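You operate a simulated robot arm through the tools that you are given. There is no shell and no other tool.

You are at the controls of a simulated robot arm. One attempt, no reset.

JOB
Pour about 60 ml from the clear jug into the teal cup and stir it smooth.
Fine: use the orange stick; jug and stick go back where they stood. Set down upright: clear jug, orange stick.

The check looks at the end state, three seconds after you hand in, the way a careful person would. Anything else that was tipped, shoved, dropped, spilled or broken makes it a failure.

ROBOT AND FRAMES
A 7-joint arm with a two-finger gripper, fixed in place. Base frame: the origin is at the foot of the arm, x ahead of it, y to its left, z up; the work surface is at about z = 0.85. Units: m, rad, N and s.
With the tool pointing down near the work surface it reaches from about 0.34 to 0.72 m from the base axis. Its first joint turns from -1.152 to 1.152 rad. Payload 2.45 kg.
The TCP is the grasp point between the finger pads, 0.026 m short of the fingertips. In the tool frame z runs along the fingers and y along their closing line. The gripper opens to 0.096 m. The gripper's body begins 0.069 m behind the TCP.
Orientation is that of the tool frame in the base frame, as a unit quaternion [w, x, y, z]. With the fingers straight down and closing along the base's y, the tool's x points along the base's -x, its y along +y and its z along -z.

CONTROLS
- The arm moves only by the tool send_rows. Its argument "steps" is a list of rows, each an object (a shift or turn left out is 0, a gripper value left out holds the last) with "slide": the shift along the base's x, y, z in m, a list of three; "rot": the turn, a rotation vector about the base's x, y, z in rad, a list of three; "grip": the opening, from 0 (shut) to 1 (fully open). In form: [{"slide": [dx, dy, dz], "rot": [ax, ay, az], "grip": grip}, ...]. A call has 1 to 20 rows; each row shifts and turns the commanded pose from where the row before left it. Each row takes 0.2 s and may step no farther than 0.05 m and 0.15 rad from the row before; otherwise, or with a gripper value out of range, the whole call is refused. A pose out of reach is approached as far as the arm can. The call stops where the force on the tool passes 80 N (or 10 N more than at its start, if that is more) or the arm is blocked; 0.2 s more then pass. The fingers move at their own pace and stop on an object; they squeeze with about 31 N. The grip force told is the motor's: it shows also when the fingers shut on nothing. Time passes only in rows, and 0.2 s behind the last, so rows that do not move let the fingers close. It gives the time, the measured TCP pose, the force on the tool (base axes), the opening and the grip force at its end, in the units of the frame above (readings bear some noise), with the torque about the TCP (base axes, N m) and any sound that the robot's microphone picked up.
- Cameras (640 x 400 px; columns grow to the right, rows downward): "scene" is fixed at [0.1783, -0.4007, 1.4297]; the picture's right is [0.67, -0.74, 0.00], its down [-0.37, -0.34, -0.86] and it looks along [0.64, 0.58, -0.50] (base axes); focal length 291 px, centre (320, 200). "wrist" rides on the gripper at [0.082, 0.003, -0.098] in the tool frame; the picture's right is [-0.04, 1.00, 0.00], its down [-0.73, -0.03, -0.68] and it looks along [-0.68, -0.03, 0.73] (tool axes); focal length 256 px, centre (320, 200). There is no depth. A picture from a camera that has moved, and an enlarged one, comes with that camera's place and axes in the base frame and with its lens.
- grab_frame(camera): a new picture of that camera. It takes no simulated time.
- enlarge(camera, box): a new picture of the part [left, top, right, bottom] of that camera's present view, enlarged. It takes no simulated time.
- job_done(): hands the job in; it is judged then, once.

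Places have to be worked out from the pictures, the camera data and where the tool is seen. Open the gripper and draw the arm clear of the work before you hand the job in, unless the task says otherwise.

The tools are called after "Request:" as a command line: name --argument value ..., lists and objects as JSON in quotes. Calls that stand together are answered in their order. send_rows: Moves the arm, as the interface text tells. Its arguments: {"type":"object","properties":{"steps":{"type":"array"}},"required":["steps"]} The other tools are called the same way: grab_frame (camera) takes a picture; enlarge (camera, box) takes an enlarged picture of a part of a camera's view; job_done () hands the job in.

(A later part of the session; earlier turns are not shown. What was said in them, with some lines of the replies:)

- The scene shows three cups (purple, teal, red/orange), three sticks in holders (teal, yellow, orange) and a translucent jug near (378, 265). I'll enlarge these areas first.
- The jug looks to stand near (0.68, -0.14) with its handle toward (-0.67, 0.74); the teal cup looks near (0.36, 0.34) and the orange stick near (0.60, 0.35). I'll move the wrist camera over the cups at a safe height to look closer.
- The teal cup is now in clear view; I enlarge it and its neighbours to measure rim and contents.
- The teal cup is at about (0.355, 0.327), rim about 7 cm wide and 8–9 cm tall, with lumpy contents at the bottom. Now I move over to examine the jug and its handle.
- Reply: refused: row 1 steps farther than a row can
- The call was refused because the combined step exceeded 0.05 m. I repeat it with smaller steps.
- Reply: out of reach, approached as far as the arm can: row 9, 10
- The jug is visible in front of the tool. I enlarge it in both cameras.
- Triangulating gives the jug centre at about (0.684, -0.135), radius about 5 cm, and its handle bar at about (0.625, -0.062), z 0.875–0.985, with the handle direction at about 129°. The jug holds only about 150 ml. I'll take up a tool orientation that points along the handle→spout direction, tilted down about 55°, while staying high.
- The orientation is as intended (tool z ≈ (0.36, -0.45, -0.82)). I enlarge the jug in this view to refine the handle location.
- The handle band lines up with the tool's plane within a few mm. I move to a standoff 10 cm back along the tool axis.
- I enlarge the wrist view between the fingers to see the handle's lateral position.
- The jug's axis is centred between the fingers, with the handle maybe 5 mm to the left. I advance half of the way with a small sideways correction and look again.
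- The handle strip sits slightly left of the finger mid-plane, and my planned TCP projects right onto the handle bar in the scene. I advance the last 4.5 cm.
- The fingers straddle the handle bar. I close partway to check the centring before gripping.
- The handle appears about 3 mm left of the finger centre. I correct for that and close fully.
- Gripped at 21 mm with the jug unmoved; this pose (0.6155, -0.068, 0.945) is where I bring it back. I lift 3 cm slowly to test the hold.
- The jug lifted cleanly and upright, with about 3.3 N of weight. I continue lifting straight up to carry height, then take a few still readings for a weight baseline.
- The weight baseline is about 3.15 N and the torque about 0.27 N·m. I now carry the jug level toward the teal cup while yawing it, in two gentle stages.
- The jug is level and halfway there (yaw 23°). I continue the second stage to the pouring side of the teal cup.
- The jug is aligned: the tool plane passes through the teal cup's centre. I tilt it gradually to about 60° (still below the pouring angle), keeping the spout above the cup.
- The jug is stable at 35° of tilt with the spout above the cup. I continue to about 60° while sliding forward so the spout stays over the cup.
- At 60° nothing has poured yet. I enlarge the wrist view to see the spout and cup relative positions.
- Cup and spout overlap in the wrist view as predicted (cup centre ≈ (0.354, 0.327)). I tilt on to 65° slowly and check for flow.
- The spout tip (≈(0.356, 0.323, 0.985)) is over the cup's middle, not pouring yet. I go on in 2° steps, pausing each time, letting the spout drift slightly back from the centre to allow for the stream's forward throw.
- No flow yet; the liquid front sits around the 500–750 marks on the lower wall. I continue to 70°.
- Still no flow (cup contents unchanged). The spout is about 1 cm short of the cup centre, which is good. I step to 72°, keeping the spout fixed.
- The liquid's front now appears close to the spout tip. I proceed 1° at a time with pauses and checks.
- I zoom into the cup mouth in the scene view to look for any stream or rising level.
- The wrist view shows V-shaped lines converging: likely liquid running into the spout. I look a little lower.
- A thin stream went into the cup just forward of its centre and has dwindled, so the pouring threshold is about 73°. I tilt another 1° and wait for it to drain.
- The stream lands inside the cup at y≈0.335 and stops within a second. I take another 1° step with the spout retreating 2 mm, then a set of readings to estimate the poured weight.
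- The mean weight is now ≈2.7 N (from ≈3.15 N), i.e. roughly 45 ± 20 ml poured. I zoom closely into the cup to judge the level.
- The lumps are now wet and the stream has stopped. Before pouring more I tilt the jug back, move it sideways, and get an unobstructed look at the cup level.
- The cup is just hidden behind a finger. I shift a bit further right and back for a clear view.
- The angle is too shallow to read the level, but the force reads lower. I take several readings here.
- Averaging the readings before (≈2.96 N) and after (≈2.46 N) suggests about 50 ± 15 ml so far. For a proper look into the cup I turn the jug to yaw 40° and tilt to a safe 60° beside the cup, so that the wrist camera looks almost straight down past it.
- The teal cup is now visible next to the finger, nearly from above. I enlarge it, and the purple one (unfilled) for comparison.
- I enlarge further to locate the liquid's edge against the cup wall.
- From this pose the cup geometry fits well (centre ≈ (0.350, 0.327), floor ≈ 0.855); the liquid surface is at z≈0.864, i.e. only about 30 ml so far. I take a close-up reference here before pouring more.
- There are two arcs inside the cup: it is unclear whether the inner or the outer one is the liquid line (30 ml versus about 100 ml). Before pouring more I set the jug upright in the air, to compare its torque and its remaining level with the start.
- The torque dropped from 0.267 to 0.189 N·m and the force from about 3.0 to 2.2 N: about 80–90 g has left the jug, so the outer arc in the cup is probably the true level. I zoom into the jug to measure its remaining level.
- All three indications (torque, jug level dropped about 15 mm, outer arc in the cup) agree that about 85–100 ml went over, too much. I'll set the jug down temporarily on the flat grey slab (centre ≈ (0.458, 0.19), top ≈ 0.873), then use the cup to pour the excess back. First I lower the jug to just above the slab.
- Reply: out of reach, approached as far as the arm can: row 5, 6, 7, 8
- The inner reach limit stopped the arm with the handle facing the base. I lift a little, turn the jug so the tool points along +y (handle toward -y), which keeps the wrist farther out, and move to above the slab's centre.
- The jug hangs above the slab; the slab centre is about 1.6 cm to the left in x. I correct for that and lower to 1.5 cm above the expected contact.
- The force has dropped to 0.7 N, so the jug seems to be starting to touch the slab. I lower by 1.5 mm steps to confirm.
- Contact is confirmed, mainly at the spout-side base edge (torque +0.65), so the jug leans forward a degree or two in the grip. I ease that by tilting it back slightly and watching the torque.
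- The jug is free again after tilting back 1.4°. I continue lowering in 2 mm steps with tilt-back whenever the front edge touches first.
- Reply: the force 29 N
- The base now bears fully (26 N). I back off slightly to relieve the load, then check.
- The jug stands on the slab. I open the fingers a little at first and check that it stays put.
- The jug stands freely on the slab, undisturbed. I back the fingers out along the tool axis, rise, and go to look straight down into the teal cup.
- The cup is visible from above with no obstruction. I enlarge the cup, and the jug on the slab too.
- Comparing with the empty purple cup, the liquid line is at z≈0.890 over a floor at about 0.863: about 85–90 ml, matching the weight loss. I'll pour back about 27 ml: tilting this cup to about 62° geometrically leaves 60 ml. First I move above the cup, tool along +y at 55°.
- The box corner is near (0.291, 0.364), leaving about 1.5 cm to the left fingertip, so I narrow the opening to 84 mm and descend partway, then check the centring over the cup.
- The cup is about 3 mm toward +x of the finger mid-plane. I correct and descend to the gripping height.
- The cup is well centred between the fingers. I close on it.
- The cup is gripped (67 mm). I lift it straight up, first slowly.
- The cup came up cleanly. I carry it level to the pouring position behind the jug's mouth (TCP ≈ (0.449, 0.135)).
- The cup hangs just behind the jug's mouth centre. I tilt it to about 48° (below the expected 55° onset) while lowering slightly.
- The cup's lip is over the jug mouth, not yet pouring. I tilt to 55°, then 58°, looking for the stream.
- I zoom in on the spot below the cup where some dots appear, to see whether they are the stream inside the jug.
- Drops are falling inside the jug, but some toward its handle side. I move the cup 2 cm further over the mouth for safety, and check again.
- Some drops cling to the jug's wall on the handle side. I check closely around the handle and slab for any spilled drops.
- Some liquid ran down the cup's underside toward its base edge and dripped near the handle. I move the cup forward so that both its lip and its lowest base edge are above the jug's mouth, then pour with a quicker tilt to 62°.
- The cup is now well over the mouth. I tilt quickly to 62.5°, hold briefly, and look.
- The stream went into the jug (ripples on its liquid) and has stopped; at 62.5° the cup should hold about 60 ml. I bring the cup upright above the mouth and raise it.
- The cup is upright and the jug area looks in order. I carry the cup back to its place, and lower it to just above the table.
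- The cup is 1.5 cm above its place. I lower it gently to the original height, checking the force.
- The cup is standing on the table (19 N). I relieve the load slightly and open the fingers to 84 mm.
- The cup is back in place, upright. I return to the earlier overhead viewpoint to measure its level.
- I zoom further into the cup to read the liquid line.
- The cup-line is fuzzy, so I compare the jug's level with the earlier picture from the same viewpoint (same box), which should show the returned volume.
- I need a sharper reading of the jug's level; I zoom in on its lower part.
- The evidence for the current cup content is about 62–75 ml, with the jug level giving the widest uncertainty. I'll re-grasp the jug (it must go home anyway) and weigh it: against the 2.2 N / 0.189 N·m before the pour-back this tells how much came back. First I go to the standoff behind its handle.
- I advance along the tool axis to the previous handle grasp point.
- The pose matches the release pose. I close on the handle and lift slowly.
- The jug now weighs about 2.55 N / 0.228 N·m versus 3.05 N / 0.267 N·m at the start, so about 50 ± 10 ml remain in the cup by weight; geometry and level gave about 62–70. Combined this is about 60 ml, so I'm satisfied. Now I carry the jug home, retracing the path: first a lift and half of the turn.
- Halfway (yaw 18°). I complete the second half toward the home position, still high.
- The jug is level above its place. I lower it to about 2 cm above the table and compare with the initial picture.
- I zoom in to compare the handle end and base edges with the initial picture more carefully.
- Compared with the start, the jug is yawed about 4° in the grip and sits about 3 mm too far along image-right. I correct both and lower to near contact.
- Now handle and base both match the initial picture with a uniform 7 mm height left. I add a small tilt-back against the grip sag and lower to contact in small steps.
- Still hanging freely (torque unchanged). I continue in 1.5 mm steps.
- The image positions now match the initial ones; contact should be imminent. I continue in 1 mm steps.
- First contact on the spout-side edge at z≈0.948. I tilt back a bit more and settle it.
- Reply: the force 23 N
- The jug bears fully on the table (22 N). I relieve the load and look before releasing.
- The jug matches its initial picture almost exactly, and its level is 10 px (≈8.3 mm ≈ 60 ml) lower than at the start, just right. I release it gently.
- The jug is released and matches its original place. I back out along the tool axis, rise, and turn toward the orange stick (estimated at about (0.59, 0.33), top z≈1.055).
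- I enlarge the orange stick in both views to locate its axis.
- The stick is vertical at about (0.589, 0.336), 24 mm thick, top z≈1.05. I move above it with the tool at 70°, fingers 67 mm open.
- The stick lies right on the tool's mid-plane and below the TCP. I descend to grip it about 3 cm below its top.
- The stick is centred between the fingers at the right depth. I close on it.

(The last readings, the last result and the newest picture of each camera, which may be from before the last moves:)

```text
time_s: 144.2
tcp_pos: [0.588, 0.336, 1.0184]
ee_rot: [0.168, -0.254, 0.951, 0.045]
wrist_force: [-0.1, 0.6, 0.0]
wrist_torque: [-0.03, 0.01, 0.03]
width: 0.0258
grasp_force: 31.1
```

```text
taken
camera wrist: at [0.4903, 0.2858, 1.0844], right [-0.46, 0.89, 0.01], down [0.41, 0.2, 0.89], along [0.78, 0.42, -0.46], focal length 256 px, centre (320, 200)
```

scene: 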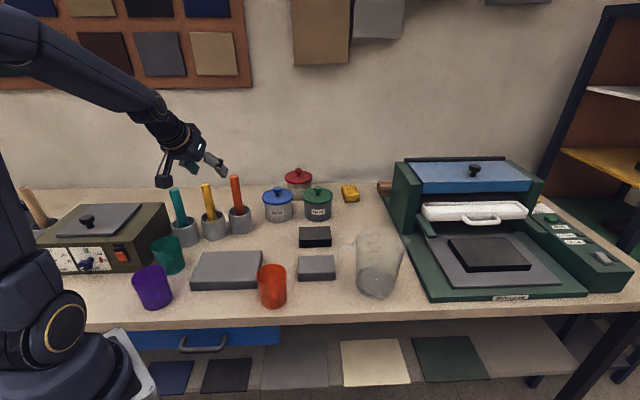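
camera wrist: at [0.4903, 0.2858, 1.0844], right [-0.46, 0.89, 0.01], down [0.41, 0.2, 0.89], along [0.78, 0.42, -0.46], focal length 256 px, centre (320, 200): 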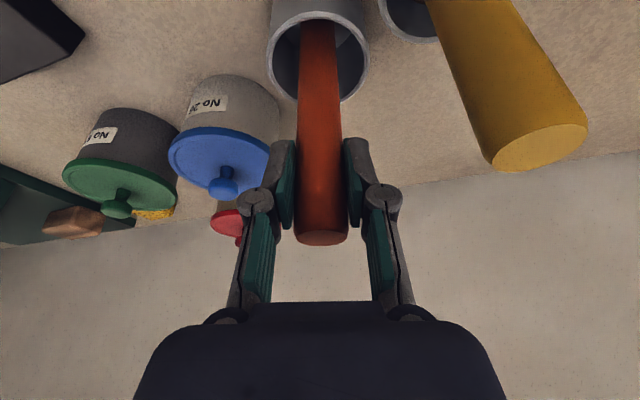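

Gripped (25.8 mm). I lift it straight up out of the holder.

Request:
send_rows --steps '[{"slide": [0, 0, 0.006]}, {"slide": [0, 0, 0.014]}, {"slide": [0, 0, 0.025]}, {"slide": [0, 0, 0.025]}, {"slide": [0, 0, 0.025]}, {"slide": [0, 0, 0.015]}, {}, {}]'

Request:
enlarge --camera "scene" --box '[180, 110, 290, 245]'

Request:
grab_frame --camera "wrist"

```text
time_s: 146.0
tcp_pos: [0.5878, 0.3358, 1.1297]
ee_rot: [0.167, -0.254, 0.952, 0.044]
wrist_force: [-0.6, 0.6, -1.3]
wrist_torque: [0.01, 0.04, -0.02]
width: 0.0258
grasp_force: 30.9
```

```text
2.96 times, centred on (235, 178) of scene
camera zoom: at [0.1783, -0.4007, 1.4297], right [0.67, -0.74, 0.0], down [-0.37, -0.34, -0.86], along [0.64, 0.58, -0.5], focal length 862 px, centre (572, 267)
```

zoom: 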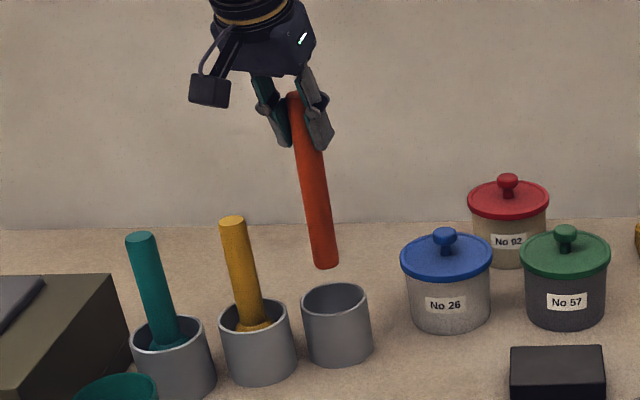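

```text
taken
camera wrist: at [0.4899, 0.2856, 1.1948], right [-0.47, 0.89, 0.01], down [0.41, 0.2, 0.89], along [0.78, 0.42, -0.46], focal length 256 px, centre (320, 200)
```

wrist: 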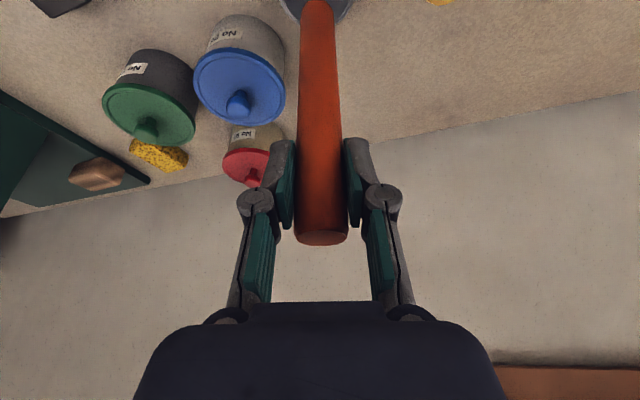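

The stick is a plain rod, tip about 0.16 m below the TCP. I take it around the other sticks (inward path) to above the teal cup with the tip at z≈0.97, above the rim.

Request:
send_rows --steps '[{"slide": [-0.0293, -0.0287, 0]}, {"slide": [-0.0293, -0.0287, 0]}, {"slide": [-0.0294, -0.0287, 0]}, {"slide": [-0.0333, 0, 0]}, {"slide": [-0.0333, 0, 0]}, {"slide": [-0.0334, 0, 0]}, {"slide": [-0.016, 0.0249, 0]}, {"slide": [-0.016, 0.0249, 0]}, {"slide": [-0.0156, 0.0245, 0]}, {}, {}]'

Request:
grab_frame --camera "wrist"

Request:
enlarge --camera "scene" --box '[110, 150, 240, 290]'

```text
time_s: 148.4
tcp_pos: [0.3515, 0.3262, 1.1305]
ee_rot: [0.168, -0.254, 0.951, 0.045]
wrist_force: [0.0, 0.2, 0.1]
wrist_torque: [0.0, -0.02, 0.01]
width: 0.0257
grasp_force: 30.0
```

```text
taken
camera wrist: at [0.2548, 0.2746, 1.1953], right [-0.46, 0.89, 0.01], down [0.41, 0.2, 0.89], along [0.78, 0.42, -0.46], focal length 256 px, centre (320, 200)
```

wrist: 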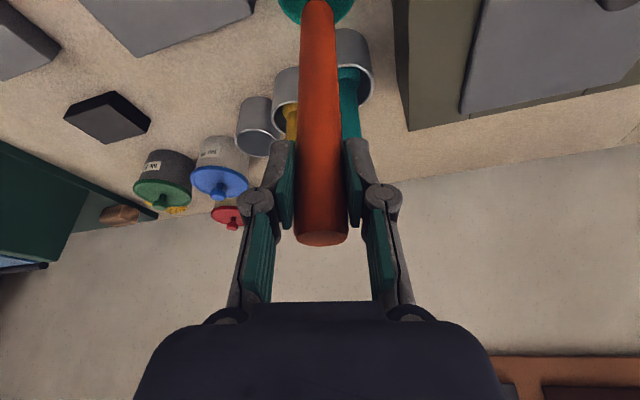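

```text
2.86 times, centred on (175, 220) of scene
camera zoom: at [0.1783, -0.4007, 1.4297], right [0.67, -0.74, 0.0], down [-0.37, -0.34, -0.86], along [0.64, 0.58, -0.5], focal length 831 px, centre (734, 143)
```

zoom: 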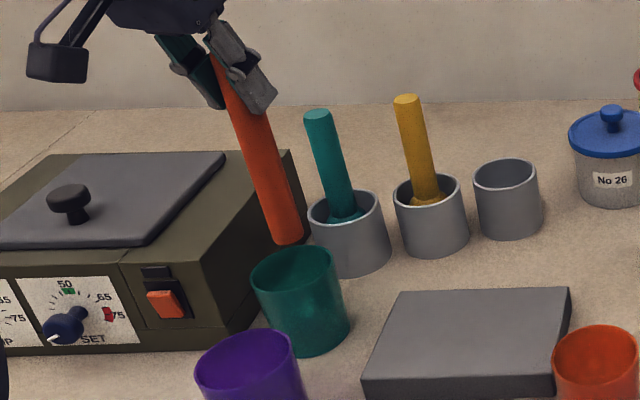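

The stick's tip lines up with the cup's centre in both views (within ~5 mm). I lower it into the cup gently.

Request:
send_rows --steps '[{"slide": [0, 0, -0.02]}, {"slide": [0, 0, -0.02]}, {"slide": [0, 0, -0.02]}, {"slide": [0, 0, -0.01]}, {}]'

Request:
enlarge --camera "scene" --box '[130, 190, 220, 280]'

Request:
enlarge --camera "wrist" --box '[240, 0, 400, 100]'

```text
time_s: 149.6
tcp_pos: [0.3524, 0.3241, 1.0598]
ee_rot: [0.169, -0.254, 0.951, 0.044]
wrist_force: [-1.1, 0.1, -1.0]
wrist_torque: [0.03, -0.01, 0.02]
width: 0.0259
grasp_force: 31.0
```

```text
4.44 times, centred on (175, 235) of scene
camera zoom: at [0.1783, -0.4007, 1.4297], right [0.67, -0.74, 0.0], down [-0.37, -0.34, -0.86], along [0.64, 0.58, -0.5], focal length 1293 px, centre (964, 44)
```

zoom: 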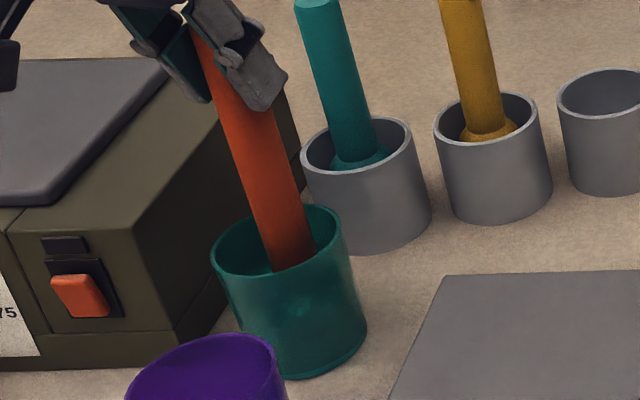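

```text
4.00 times, centred on (320, 50) of wrist
camera zoom: at [0.2544, 0.2737, 1.1248], right [-0.46, 0.89, 0.01], down [0.41, 0.2, 0.89], along [0.78, 0.42, -0.46], focal length 1024 px, centre (320, 800)
```

zoom: 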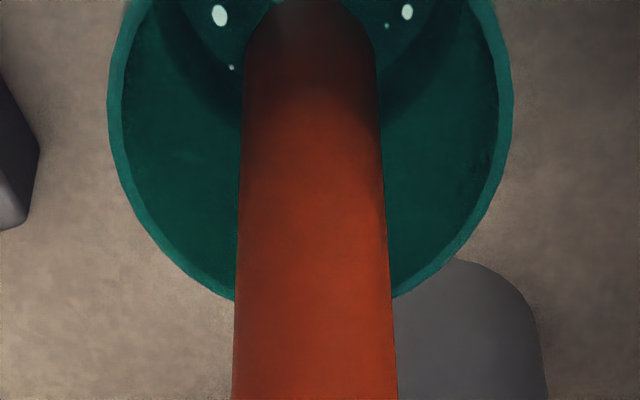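

The stick is centred in the cup. I lower it into the liquid with the tip about 1 cm above the cup's floor, and check the forces.

Request:
send_rows --steps '[{"slide": [0, 0, -0.015]}, {"slide": [0, 0, -0.012]}, {"slide": [0, 0, -0.003]}, {}, {}]'

Request:
enlarge --camera "scene" --box '[130, 190, 220, 280]'

```text
time_s: 150.8
tcp_pos: [0.3523, 0.3231, 1.0286]
ee_rot: [0.168, -0.255, 0.951, 0.045]
wrist_force: [-0.4, 0.5, -1.0]
wrist_torque: [-0.01, -0.01, 0.03]
width: 0.0257
grasp_force: 31.2
```

```text
4.44 times, centred on (175, 235) of scene
camera zoom: at [0.1783, -0.4007, 1.4297], right [0.67, -0.74, 0.0], down [-0.37, -0.34, -0.86], along [0.64, 0.58, -0.5], focal length 1293 px, centre (964, 44)
```

zoom: 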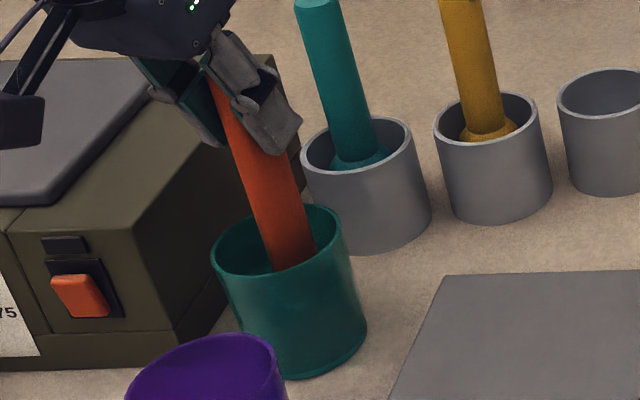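

No contact forces. I stir with circles of 9 mm radius, two revolutions first, checking for wall contact.

Request:
send_rows --steps '[{"slide": [0.009, 0, 0]}, {"slide": [-0.00264, 0.00636, 0]}, {"slide": [-0.00636, 0.00264, 0]}, {"slide": [-0.00636, -0.00264, 0]}, {"slide": [-0.00264, -0.00636, 0]}, {"slide": [0.00264, -0.00636, 0]}, {"slide": [0.00636, -0.00264, 0]}, {"slide": [0.00636, 0.00264, 0]}, {"slide": [0.00264, 0.00636, 0]}, {"slide": [-0.00264, 0.00636, 0]}, {"slide": [-0.00636, 0.00264, 0]}, {"slide": [-0.00636, -0.00264, 0]}, {"slide": [-0.00264, -0.00636, 0]}, {"slide": [0.00264, -0.00636, 0]}, {"slide": [0.00636, -0.00264, 0]}, {"slide": [0.00636, 0.00264, 0]}, {"slide": [0.00264, 0.00636, 0]}]'

Request:
enlarge --camera "scene" --box '[130, 190, 220, 280]'

Request:
enlarge --camera "wrist" --box '[240, 0, 400, 100]'

```text
time_s: 154.4
tcp_pos: [0.3615, 0.3244, 1.0294]
ee_rot: [0.168, -0.255, 0.951, 0.045]
wrist_force: [-0.8, -0.6, -0.6]
wrist_torque: [-0.03, 0.02, 0.02]
width: 0.0261
grasp_force: 30.6
```

```text
4.44 times, centred on (175, 235) of scene
camera zoom: at [0.1783, -0.4008, 1.4297], right [0.67, -0.74, 0.0], down [-0.37, -0.34, -0.86], along [0.64, 0.58, -0.5], focal length 1293 px, centre (964, 44)
```

zoom: 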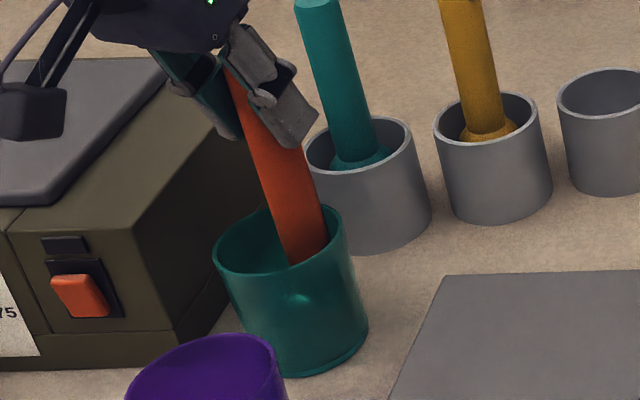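

```text
4.00 times, centred on (320, 50) of wrist
camera zoom: at [0.264, 0.2737, 1.0945], right [-0.47, 0.89, 0.01], down [0.41, 0.2, 0.89], along [0.78, 0.42, -0.46], focal length 1024 px, centre (320, 800)
```

zoom: 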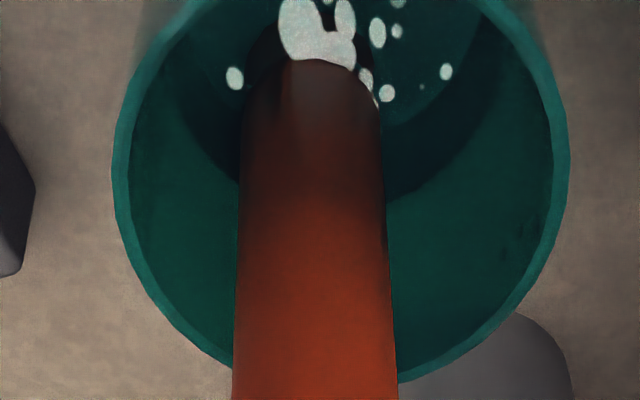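

The stick is immersed and stirring; the cup may have been nudged by about 1–2 mm at most. I reduce the radius to 8 mm and continue stirring.

Request:
send_rows --steps '[{"slide": [-0.001, 0, 0]}, {"slide": [-0.00235, 0.00566, 0]}, {"slide": [-0.00566, 0.00235, 0]}, {"slide": [-0.00566, -0.00235, 0]}, {"slide": [-0.00235, -0.00566, 0]}, {"slide": [0.00235, -0.00566, 0]}, {"slide": [0.00566, -0.00235, 0]}, {"slide": [0.00566, 0.00235, 0]}, {"slide": [0.00235, 0.00566, 0]}, {"slide": [-0.00235, 0.00566, 0]}, {"slide": [-0.00566, 0.00235, 0]}, {"slide": [-0.00566, -0.00235, 0]}, {"slide": [-0.00235, -0.00566, 0]}, {"slide": [0.00235, -0.00566, 0]}, {"slide": [0.00566, -0.00235, 0]}, {"slide": [0.00566, 0.00235, 0]}, {"slide": [0.00235, 0.00566, 0]}]'

Request:
send_rows --steps '[{"slide": [-0.00235, 0.00566, 0]}, {"slide": [-0.00566, 0.00235, 0]}, {"slide": [-0.00566, -0.00235, 0]}, {"slide": [-0.00235, -0.00566, 0]}, {"slide": [0.00235, -0.00566, 0]}, {"slide": [0.00566, -0.00235, 0]}, {"slide": [0.00566, 0.00235, 0]}, {"slide": [0.00235, 0.00566, 0]}, {"slide": [-0.00235, 0.00566, 0]}, {"slide": [-0.00566, 0.00235, 0]}, {"slide": [-0.00566, -0.00235, 0]}, {"slide": [-0.00235, -0.00566, 0]}, {"slide": [0.00235, -0.00566, 0]}, {"slide": [0.00566, -0.00235, 0]}, {"slide": [0.00566, 0.00235, 0]}, {"slide": [0.00235, 0.00566, 0]}]'

Request:
enlarge --camera "scene" --box '[130, 190, 220, 280]'

Request:
enlarge --camera "wrist" --box '[240, 0, 400, 100]'

```text
time_s: 158.0
tcp_pos: [0.3598, 0.3236, 1.0292]
ee_rot: [0.168, -0.255, 0.951, 0.045]
wrist_force: [-0.4, 0.6, 0.2]
wrist_torque: [-0.05, 0.01, 0.0]
width: 0.0261
grasp_force: 31.1
```

```text
time_s: 161.4
tcp_pos: [0.3602, 0.3242, 1.0289]
ee_rot: [0.167, -0.254, 0.952, 0.045]
wrist_force: [0.3, 0.4, -0.5]
wrist_torque: [-0.03, 0.01, -0.02]
width: 0.0262
grasp_force: 30.5
```

```text
4.44 times, centred on (175, 235) of scene
camera zoom: at [0.1783, -0.4007, 1.4297], right [0.67, -0.74, 0.0], down [-0.37, -0.34, -0.86], along [0.64, 0.58, -0.5], focal length 1293 px, centre (964, 44)
```

zoom: 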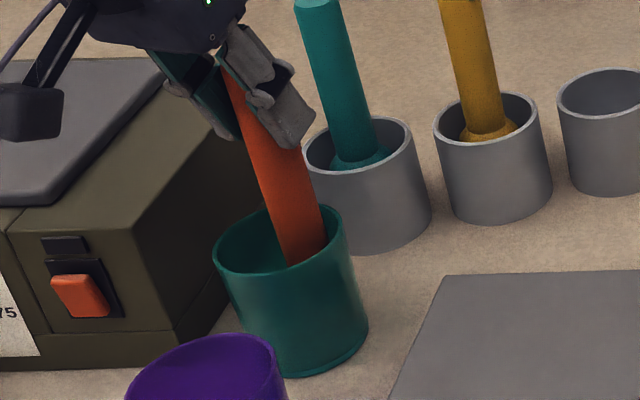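

```text
4.00 times, centred on (320, 50) of wrist
camera zoom: at [0.2629, 0.2739, 1.0947], right [-0.47, 0.89, 0.01], down [0.41, 0.2, 0.89], along [0.78, 0.42, -0.46], focal length 1024 px, centre (320, 800)
```

zoom: 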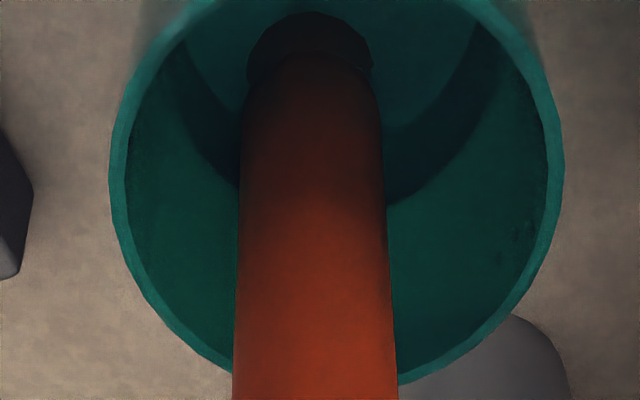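

The white lumps have vanished, so the mix looks smooth. I add two more revolutions and then return to the centre.

Request:
send_rows --steps '[{"slide": [-0.00235, 0.00566, 0]}, {"slide": [-0.00566, 0.00235, 0]}, {"slide": [-0.00566, -0.00235, 0]}, {"slide": [-0.00235, -0.00566, 0]}, {"slide": [0.00235, -0.00566, 0]}, {"slide": [0.00566, -0.00235, 0]}, {"slide": [0.00566, 0.00235, 0]}, {"slide": [0.00235, 0.00566, 0]}, {"slide": [-0.00235, 0.00566, 0]}, {"slide": [-0.00566, 0.00235, 0]}, {"slide": [-0.00566, -0.00235, 0]}, {"slide": [-0.00235, -0.00566, 0]}, {"slide": [0.00235, -0.00566, 0]}, {"slide": [0.00566, -0.00235, 0]}, {"slide": [0.00566, 0.00235, 0]}, {"slide": [0.00235, 0.00566, 0]}, {"slide": [-0.008, 0, 0]}, {}]'

Request:
enlarge --camera "wrist" --box '[240, 0, 400, 100]'

```text
time_s: 165.2
tcp_pos: [0.3531, 0.3236, 1.0292]
ee_rot: [0.167, -0.254, 0.951, 0.045]
wrist_force: [-0.5, 1.5, -1.4]
wrist_torque: [-0.03, -0.02, 0.02]
width: 0.0261
grasp_force: 31.1
```

```text
4.00 times, centred on (320, 50) of wrist
camera zoom: at [0.2546, 0.2739, 1.0944], right [-0.47, 0.89, 0.01], down [0.41, 0.2, 0.89], along [0.78, 0.42, -0.46], focal length 1024 px, centre (320, 800)
```

zoom: 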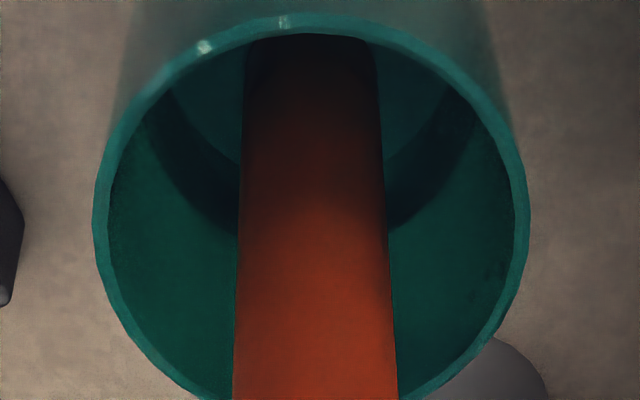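

I raise the stick just above the liquid, let it drip for two seconds inside the cup, then lift it clear.

Request:
send_rows --steps '[{"slide": [0, 0, 0.01]}, {"slide": [0, 0, 0.01]}, {"slide": [0, 0, 0.01]}, {"slide": [0, 0, 0.008]}, {}, {}, {}, {}, {}, {}, {}, {}, {}, {"slide": [0, 0, 0.015]}, {"slide": [0, 0, 0.02]}, {"slide": [0, 0, 0.02]}, {"slide": [0, 0, 0.01]}, {}, {}]'

Request:
enlarge --camera "scene" --box '[120, 160, 220, 280]'

Request:
enlarge --camera "scene" --box '[155, 210, 200, 250]'

```text
time_s: 169.2
tcp_pos: [0.3536, 0.3249, 1.133]
ee_rot: [0.167, -0.254, 0.952, 0.045]
wrist_force: [0.3, 1.0, -1.2]
wrist_torque: [0.0, -0.03, 0.0]
width: 0.0263
grasp_force: 31.2
```

```text
3.33 times, centred on (170, 220) of scene
camera zoom: at [0.1783, -0.4007, 1.4297], right [0.67, -0.74, 0.0], down [-0.37, -0.34, -0.86], along [0.64, 0.58, -0.5], focal length 970 px, centre (820, 133)
```

zoom: 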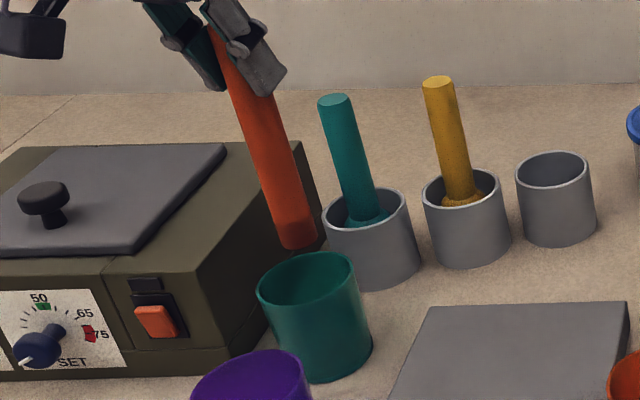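

```text
10.00 times, centred on (178, 230) of scene
camera zoom: at [0.1783, -0.4007, 1.4297], right [0.67, -0.74, 0.0], down [-0.37, -0.34, -0.86], along [0.64, 0.58, -0.5], focal length 2910 px, centre (1745, -100)
```

zoom: 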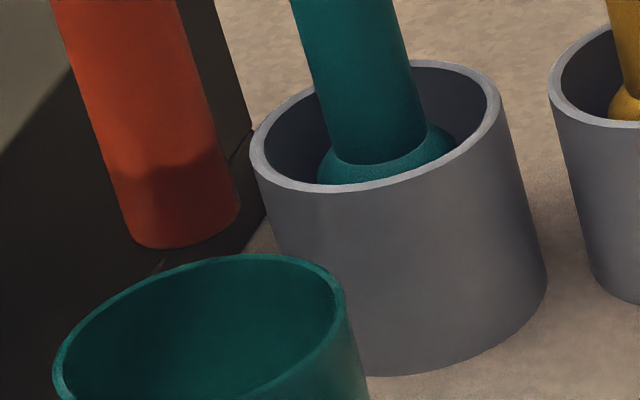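

The stick is clean of drips and the cup stands properly. I carry the stick back along the same path to above its holder.

Request:
send_rows --steps '[{"slide": [0.0155, -0.025, 0]}, {"slide": [0.0155, -0.025, 0]}, {"slide": [0.0154, -0.0249, 0]}, {"slide": [0.0333, 0, 0]}, {"slide": [0.0333, 0, 0]}, {"slide": [0.0334, 0, 0]}, {"slide": [0.0293, 0.0287, 0]}, {"slide": [0.0293, 0.0287, 0]}, {"slide": [0.0294, 0.0287, 0]}, {}, {}, {}]'

Request:
grab_frame --camera "wrist"

Request:
enlarge --camera "scene" --box '[180, 110, 290, 245]'

```text
time_s: 171.8
tcp_pos: [0.5874, 0.3348, 1.1321]
ee_rot: [0.168, -0.253, 0.952, 0.044]
wrist_force: [-0.3, -0.3, -0.5]
wrist_torque: [-0.01, 0.0, 0.03]
width: 0.0259
grasp_force: 31.5
```

```text
taken
camera wrist: at [0.4902, 0.2846, 1.198], right [-0.46, 0.89, 0.01], down [0.41, 0.2, 0.89], along [0.78, 0.42, -0.46], focal length 256 px, centre (320, 200)
```

wrist: 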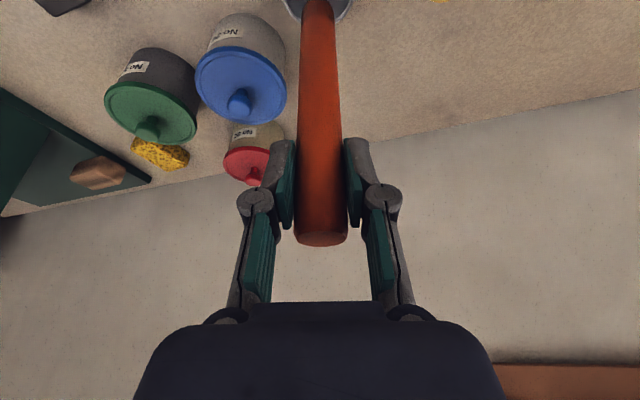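

```text
2.96 times, centred on (235, 178) of scene
camera zoom: at [0.1784, -0.4007, 1.4297], right [0.67, -0.74, 0.0], down [-0.37, -0.34, -0.86], along [0.64, 0.58, -0.5], focal length 862 px, centre (572, 267)
```

zoom: 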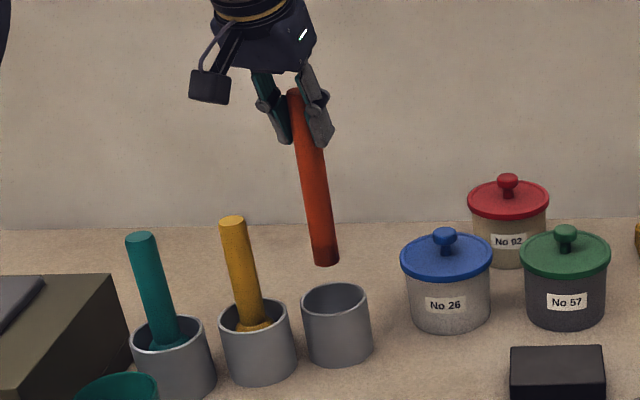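

The stick hangs exactly as when it was lifted out. I lower it back into its holder.

Request:
send_rows --steps '[{"slide": [0.0005, 0.001, -0.02]}, {"slide": [0, 0, -0.03]}, {"slide": [0, 0, -0.03]}, {"slide": [0, 0, -0.018]}, {"slide": [0, 0, -0.008]}, {}, {}]'

Request:
send_rows --steps '[{"slide": [0, 0, -0.003]}, {}]'

Request:
send_rows --steps '[{"slide": [0, 0, -0.002]}, {}]'

Request:
enlarge --camera "scene" --box '[190, 140, 280, 245]'

```text
time_s: 173.4
tcp_pos: [0.589, 0.3367, 1.0266]
ee_rot: [0.168, -0.254, 0.952, 0.045]
wrist_force: [0.0, -0.3, -1.2]
wrist_torque: [0.01, 0.01, -0.01]
width: 0.0258
grasp_force: 31.3
```

```text
time_s: 174.0
tcp_pos: [0.588, 0.3381, 1.0233]
ee_rot: [0.167, -0.254, 0.952, 0.045]
wrist_force: [-0.8, 0.8, -1.0]
wrist_torque: [0.0, -0.02, 0.02]
width: 0.026
grasp_force: 30.6
```

```text
time_s: 174.6
tcp_pos: [0.5885, 0.3367, 1.0206]
ee_rot: [0.168, -0.254, 0.951, 0.045]
wrist_force: [-0.5, 0.5, -1.1]
wrist_torque: [-0.02, 0.0, 0.0]
width: 0.0258
grasp_force: 30.9
```

```text
3.81 times, centred on (235, 192) of scene
camera zoom: at [0.1783, -0.4007, 1.4297], right [0.67, -0.74, 0.0], down [-0.37, -0.34, -0.86], along [0.64, 0.58, -0.5], focal length 1108 px, centre (644, 229)
```

zoom: 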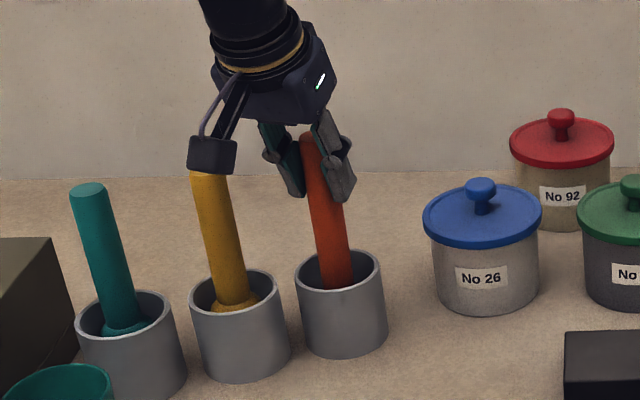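

It's about 2 mm above the original height. I take 1 mm steps down until it touches the holder's floor.

Request:
send_rows --steps '[{"slide": [0, 0, -0.0012]}, {}]'

Request:
send_rows --steps '[{"slide": [0, 0, -0.001]}, {}]'

Request:
send_rows --steps '[{"slide": [0, 0, -0.001]}, {}]'

```text
time_s: 175.2
tcp_pos: [0.5878, 0.3377, 1.0203]
ee_rot: [0.168, -0.255, 0.951, 0.045]
wrist_force: [0.4, -0.8, -1.5]
wrist_torque: [0.03, 0.01, 0.02]
width: 0.026
grasp_force: 31.1
```

```text
time_s: 175.8
tcp_pos: [0.5886, 0.3364, 1.0192]
ee_rot: [0.167, -0.254, 0.952, 0.045]
wrist_force: [0.3, -0.2, 0.0]
wrist_torque: [-0.02, 0.03, -0.02]
width: 0.0256
grasp_force: 30.6
```

```text
time_s: 176.4
tcp_pos: [0.5877, 0.3369, 1.0184]
ee_rot: [0.169, -0.254, 0.951, 0.046]
wrist_force: [-1.8, -1.3, 8.1]
wrist_torque: [-0.16, 0.29, 0.0]
width: 0.0257
grasp_force: 31.1
```

Contact made (8 N at z≈1.018, same as the original height). I relieve slightly and open the fingers gradually.

Request:
send_rows --steps '[{"slide": [0, 0, 0.0006]}, {"grip": 0.28}, {"grip": 0.31}, {"grip": 0.4}, {"grip": 0.5}, {"grip": 0.7}, {"grip": 0.7}, {}]'

Request:
grab_frame --camera "wrist"

Request:
enlarge --camera "scene" --box '[190, 140, 280, 245]'

```text
time_s: 178.2
tcp_pos: [0.5879, 0.3363, 1.0177]
ee_rot: [0.168, -0.254, 0.951, 0.045]
wrist_force: [0.8, -0.1, -0.2]
wrist_torque: [0.03, -0.01, 0.0]
width: 0.0675
grasp_force: 0.1
```

```text
taken
camera wrist: at [0.4897, 0.286, 1.084], right [-0.46, 0.89, 0.01], down [0.41, 0.2, 0.89], along [0.78, 0.42, -0.46], focal length 256 px, centre (320, 200)
```

wrist: 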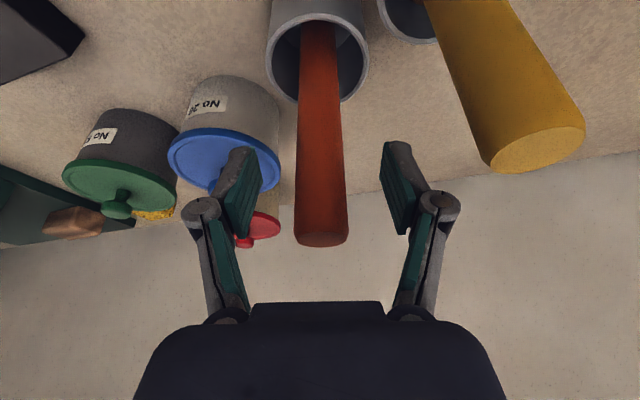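

```text
3.81 times, centred on (235, 192) of scene
camera zoom: at [0.1783, -0.4007, 1.4297], right [0.67, -0.74, 0.0], down [-0.37, -0.34, -0.86], along [0.64, 0.58, -0.5], focal length 1108 px, centre (644, 229)
```

zoom: 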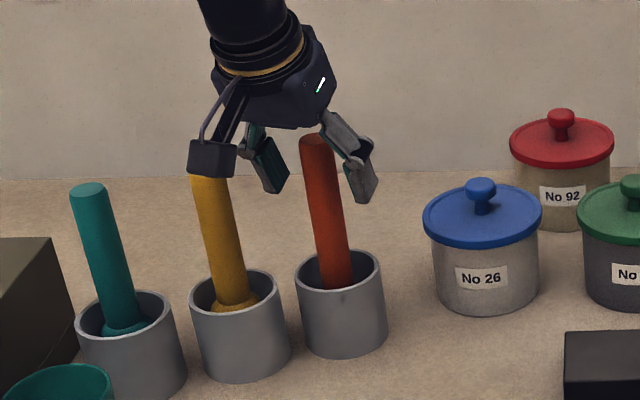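

The stick stands upright in its holder as before. I lift off straight up, then go to the overhead viewpoint to inspect the teal cup.

Request:
send_rows --steps '[{"slide": [0, 0, 0.025]}, {"slide": [0, 0, 0.035]}, {"slide": [0, 0, 0.04]}, {"slide": [0, 0, 0.015]}, {"slide": [-0.0296, -0.017, 0.006], "rot": [0, 0, 0.131]}, {"slide": [-0.0296, -0.017, 0.006], "rot": [0, 0, 0.131]}, {"slide": [-0.0296, -0.017, 0.006], "rot": [0, 0, 0.131]}, {"slide": [-0.0296, -0.017, 0.006], "rot": [0, 0, 0.131]}, {"slide": [-0.0296, -0.017, 0.006], "rot": [0, 0, 0.131]}, {"slide": [-0.0296, -0.017, 0.006], "rot": [0, 0, 0.131]}, {"slide": [-0.0296, -0.017, 0.006], "rot": [0, 0, 0.131]}, {"slide": [-0.0294, -0.017, 0.004], "rot": [0, 0, 0.13]}, {"rot": [-0.142, 0, 0]}, {"rot": [-0.142, 0, 0]}, {"rot": [-0.142, 0, 0]}, {"rot": [-0.142, 0, 0]}, {"rot": [-0.142, 0, 0]}, {}, {}]'

Request:
grab_frame --camera "wrist"

Request:
grab_frame --camera "scene"

```text
time_s: 182.2
tcp_pos: [0.3507, 0.1995, 1.1795]
ee_rot: [-0.127, -0.695, 0.696, -0.128]
wrist_force: [0.5, 1.1, -0.3]
wrist_torque: [-0.01, -0.03, 0.01]
width: 0.0674
grasp_force: 0.1
```

```text
taken
camera wrist: at [0.3468, 0.1608, 1.3014], right [-1.0, 0.04, -0.02], down [0.03, 0.93, 0.38], along [0.03, 0.37, -0.93], focal length 256 px, centre (320, 200)
```

wrist: 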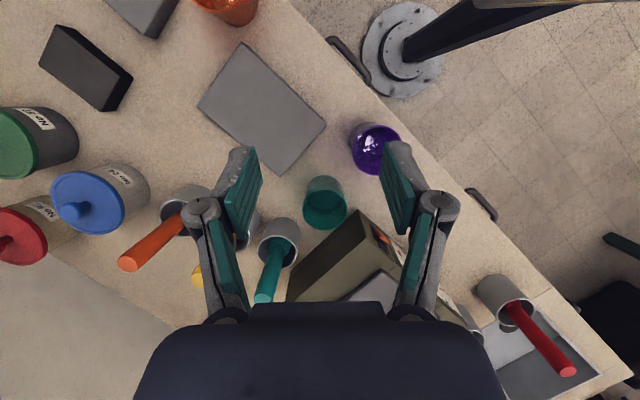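

```text
taken
```

scene: 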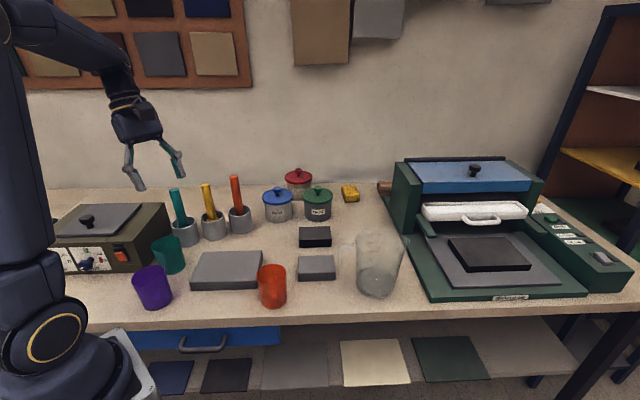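

I inspect the cup, the slab (for spilled drops) and the jug close up.

Request:
enlarge --camera "wrist" --box '[295, 170, 355, 235]'

Request:
enlarge --camera "wrist" --box '[190, 30, 340, 185]'

Request:
enlarge --camera "scene" --box '[310, 215, 438, 305]'

Request:
enlarge --camera "scene" --box '[130, 220, 290, 320]'

```text
6.15 times, centred on (325, 202) of wrist
camera zoom: at [0.3468, 0.1608, 1.3014], right [-1.0, 0.04, -0.02], down [0.03, 0.93, 0.38], along [0.03, 0.37, -0.93], focal length 1575 px, centre (289, 185)
```

zoom: 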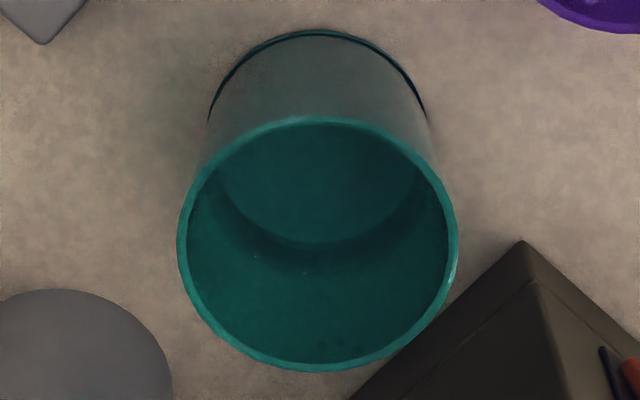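

```text
2.58 times, centred on (265, 108) of wrist
camera zoom: at [0.3468, 0.1608, 1.3014], right [-1.0, 0.04, -0.02], down [0.03, 0.93, 0.38], along [0.03, 0.37, -0.93], focal length 661 px, centre (462, 439)
```

zoom: 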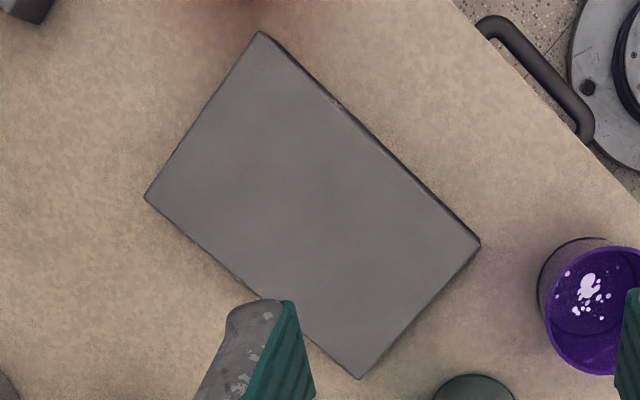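

```text
4.44 times, centred on (374, 260) of scene
camera zoom: at [0.1783, -0.4007, 1.4297], right [0.67, -0.74, 0.0], down [-0.37, -0.34, -0.86], along [0.64, 0.58, -0.5], focal length 1293 px, centre (80, -67)
```

zoom: 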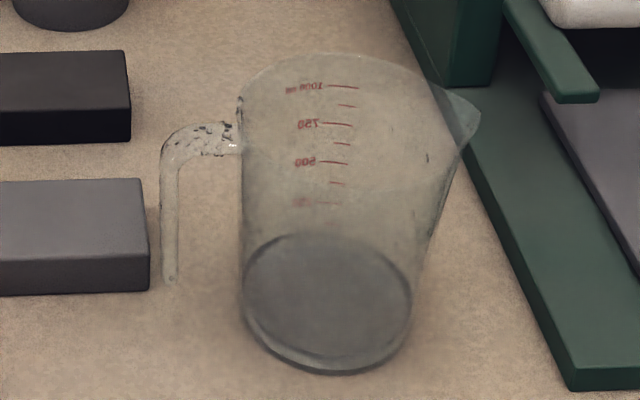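

```text
4.00 times, centred on (210, 270) of scene
camera zoom: at [0.1783, -0.4007, 1.4297], right [0.67, -0.74, 0.0], down [-0.37, -0.34, -0.86], along [0.64, 0.58, -0.5], focal length 1164 px, centre (760, -80)
```

zoom: 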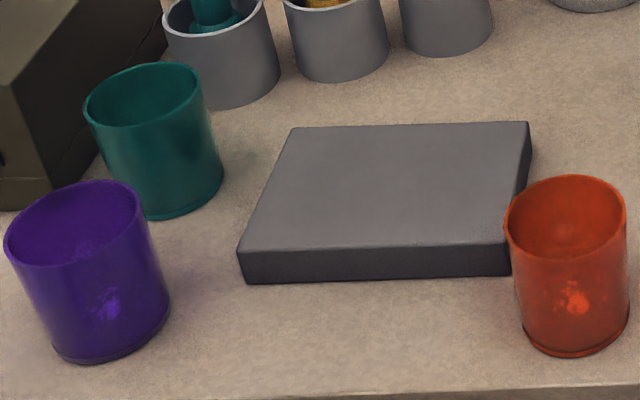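

The cup's contents look smooth, the slab and table show no puddles, the jug stands where it was with its level about 8 mm lower (≈60 ml), and the stick is back upright. I open the gripper fully and draw the arm up and clear.

Request:
send_rows --steps '[{"slide": [0, -0.01, 0.03], "grip": 1}, {"slide": [0.005, -0.025, 0.03], "rot": [0.1, 0, 0]}, {"slide": [0.005, -0.025, 0.03], "rot": [0.1, 0, 0]}, {"slide": [0.005, -0.025, 0.03], "rot": [0.1, 0, 0]}, {"slide": [0.005, -0.02, 0.01]}, {}, {}, {}]'

Request:
grab_frame --camera "scene"

Request:
grab_frame --camera "wrist"

```text
time_s: 184.0
tcp_pos: [0.371, 0.0968, 1.3093]
ee_rot: [-0.021, -0.706, 0.707, -0.023]
wrist_force: [-0.5, -0.7, 0.1]
wrist_torque: [-0.02, 0.01, 0.0]
width: 0.0962
grasp_force: 0.2
```

```text
taken
```

scene: 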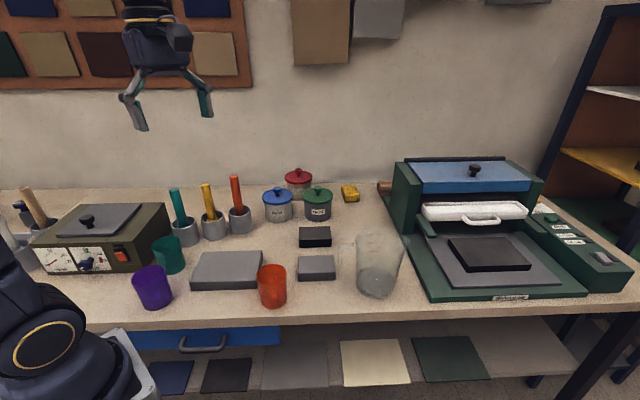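

```text
taken
camera wrist: at [0.3668, 0.0219, 1.4136], right [-1.0, 0.04, 0.0], down [0.03, 0.77, 0.63], along [0.03, 0.63, -0.77], focal length 256 px, centre (320, 200)
```

wrist: 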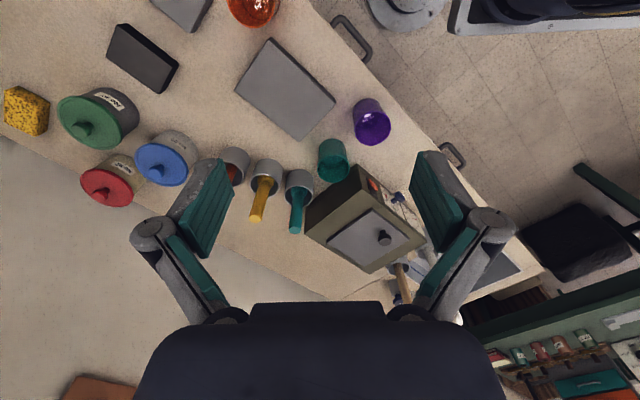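

The scene matches the starting layout: jug, stick, cups and other items are in place, the arm is clear and the gripper is open. I hand the job in.

Request:
job_done

```text
The job is handed in.
```

I handed the job in with about 60 ml in the teal cup, stirred smooth. The clear jug and the orange stick are back upright where they stood.

- **Amount:** My first pour went over, at about 85–90 ml. I set the jug on the grey slab for a short time and poured the excess back from the cup. The jug's level is now about 8 mm lower than at the start, which is roughly 60 ml. Weighing the jug gave about 50 ml and the cup's liquid line about 65 ml, so the true figure is likely between 50 and 70 ml.
- **Stirring:** I made eight slow circles with the orange stick. The white lumps at the bottom of the cup were gone afterwards.
- **Drips:** While pouring back, a few drops ran down the cup and landed on the jug's handle, and they are still there. I saw no puddles on the slab or table.
- **Cup position:** The teal cup was lifted and put back in its place. It may have been nudged 1–2 mm during stirring.

The gripper is open and the arm is clear of the table.
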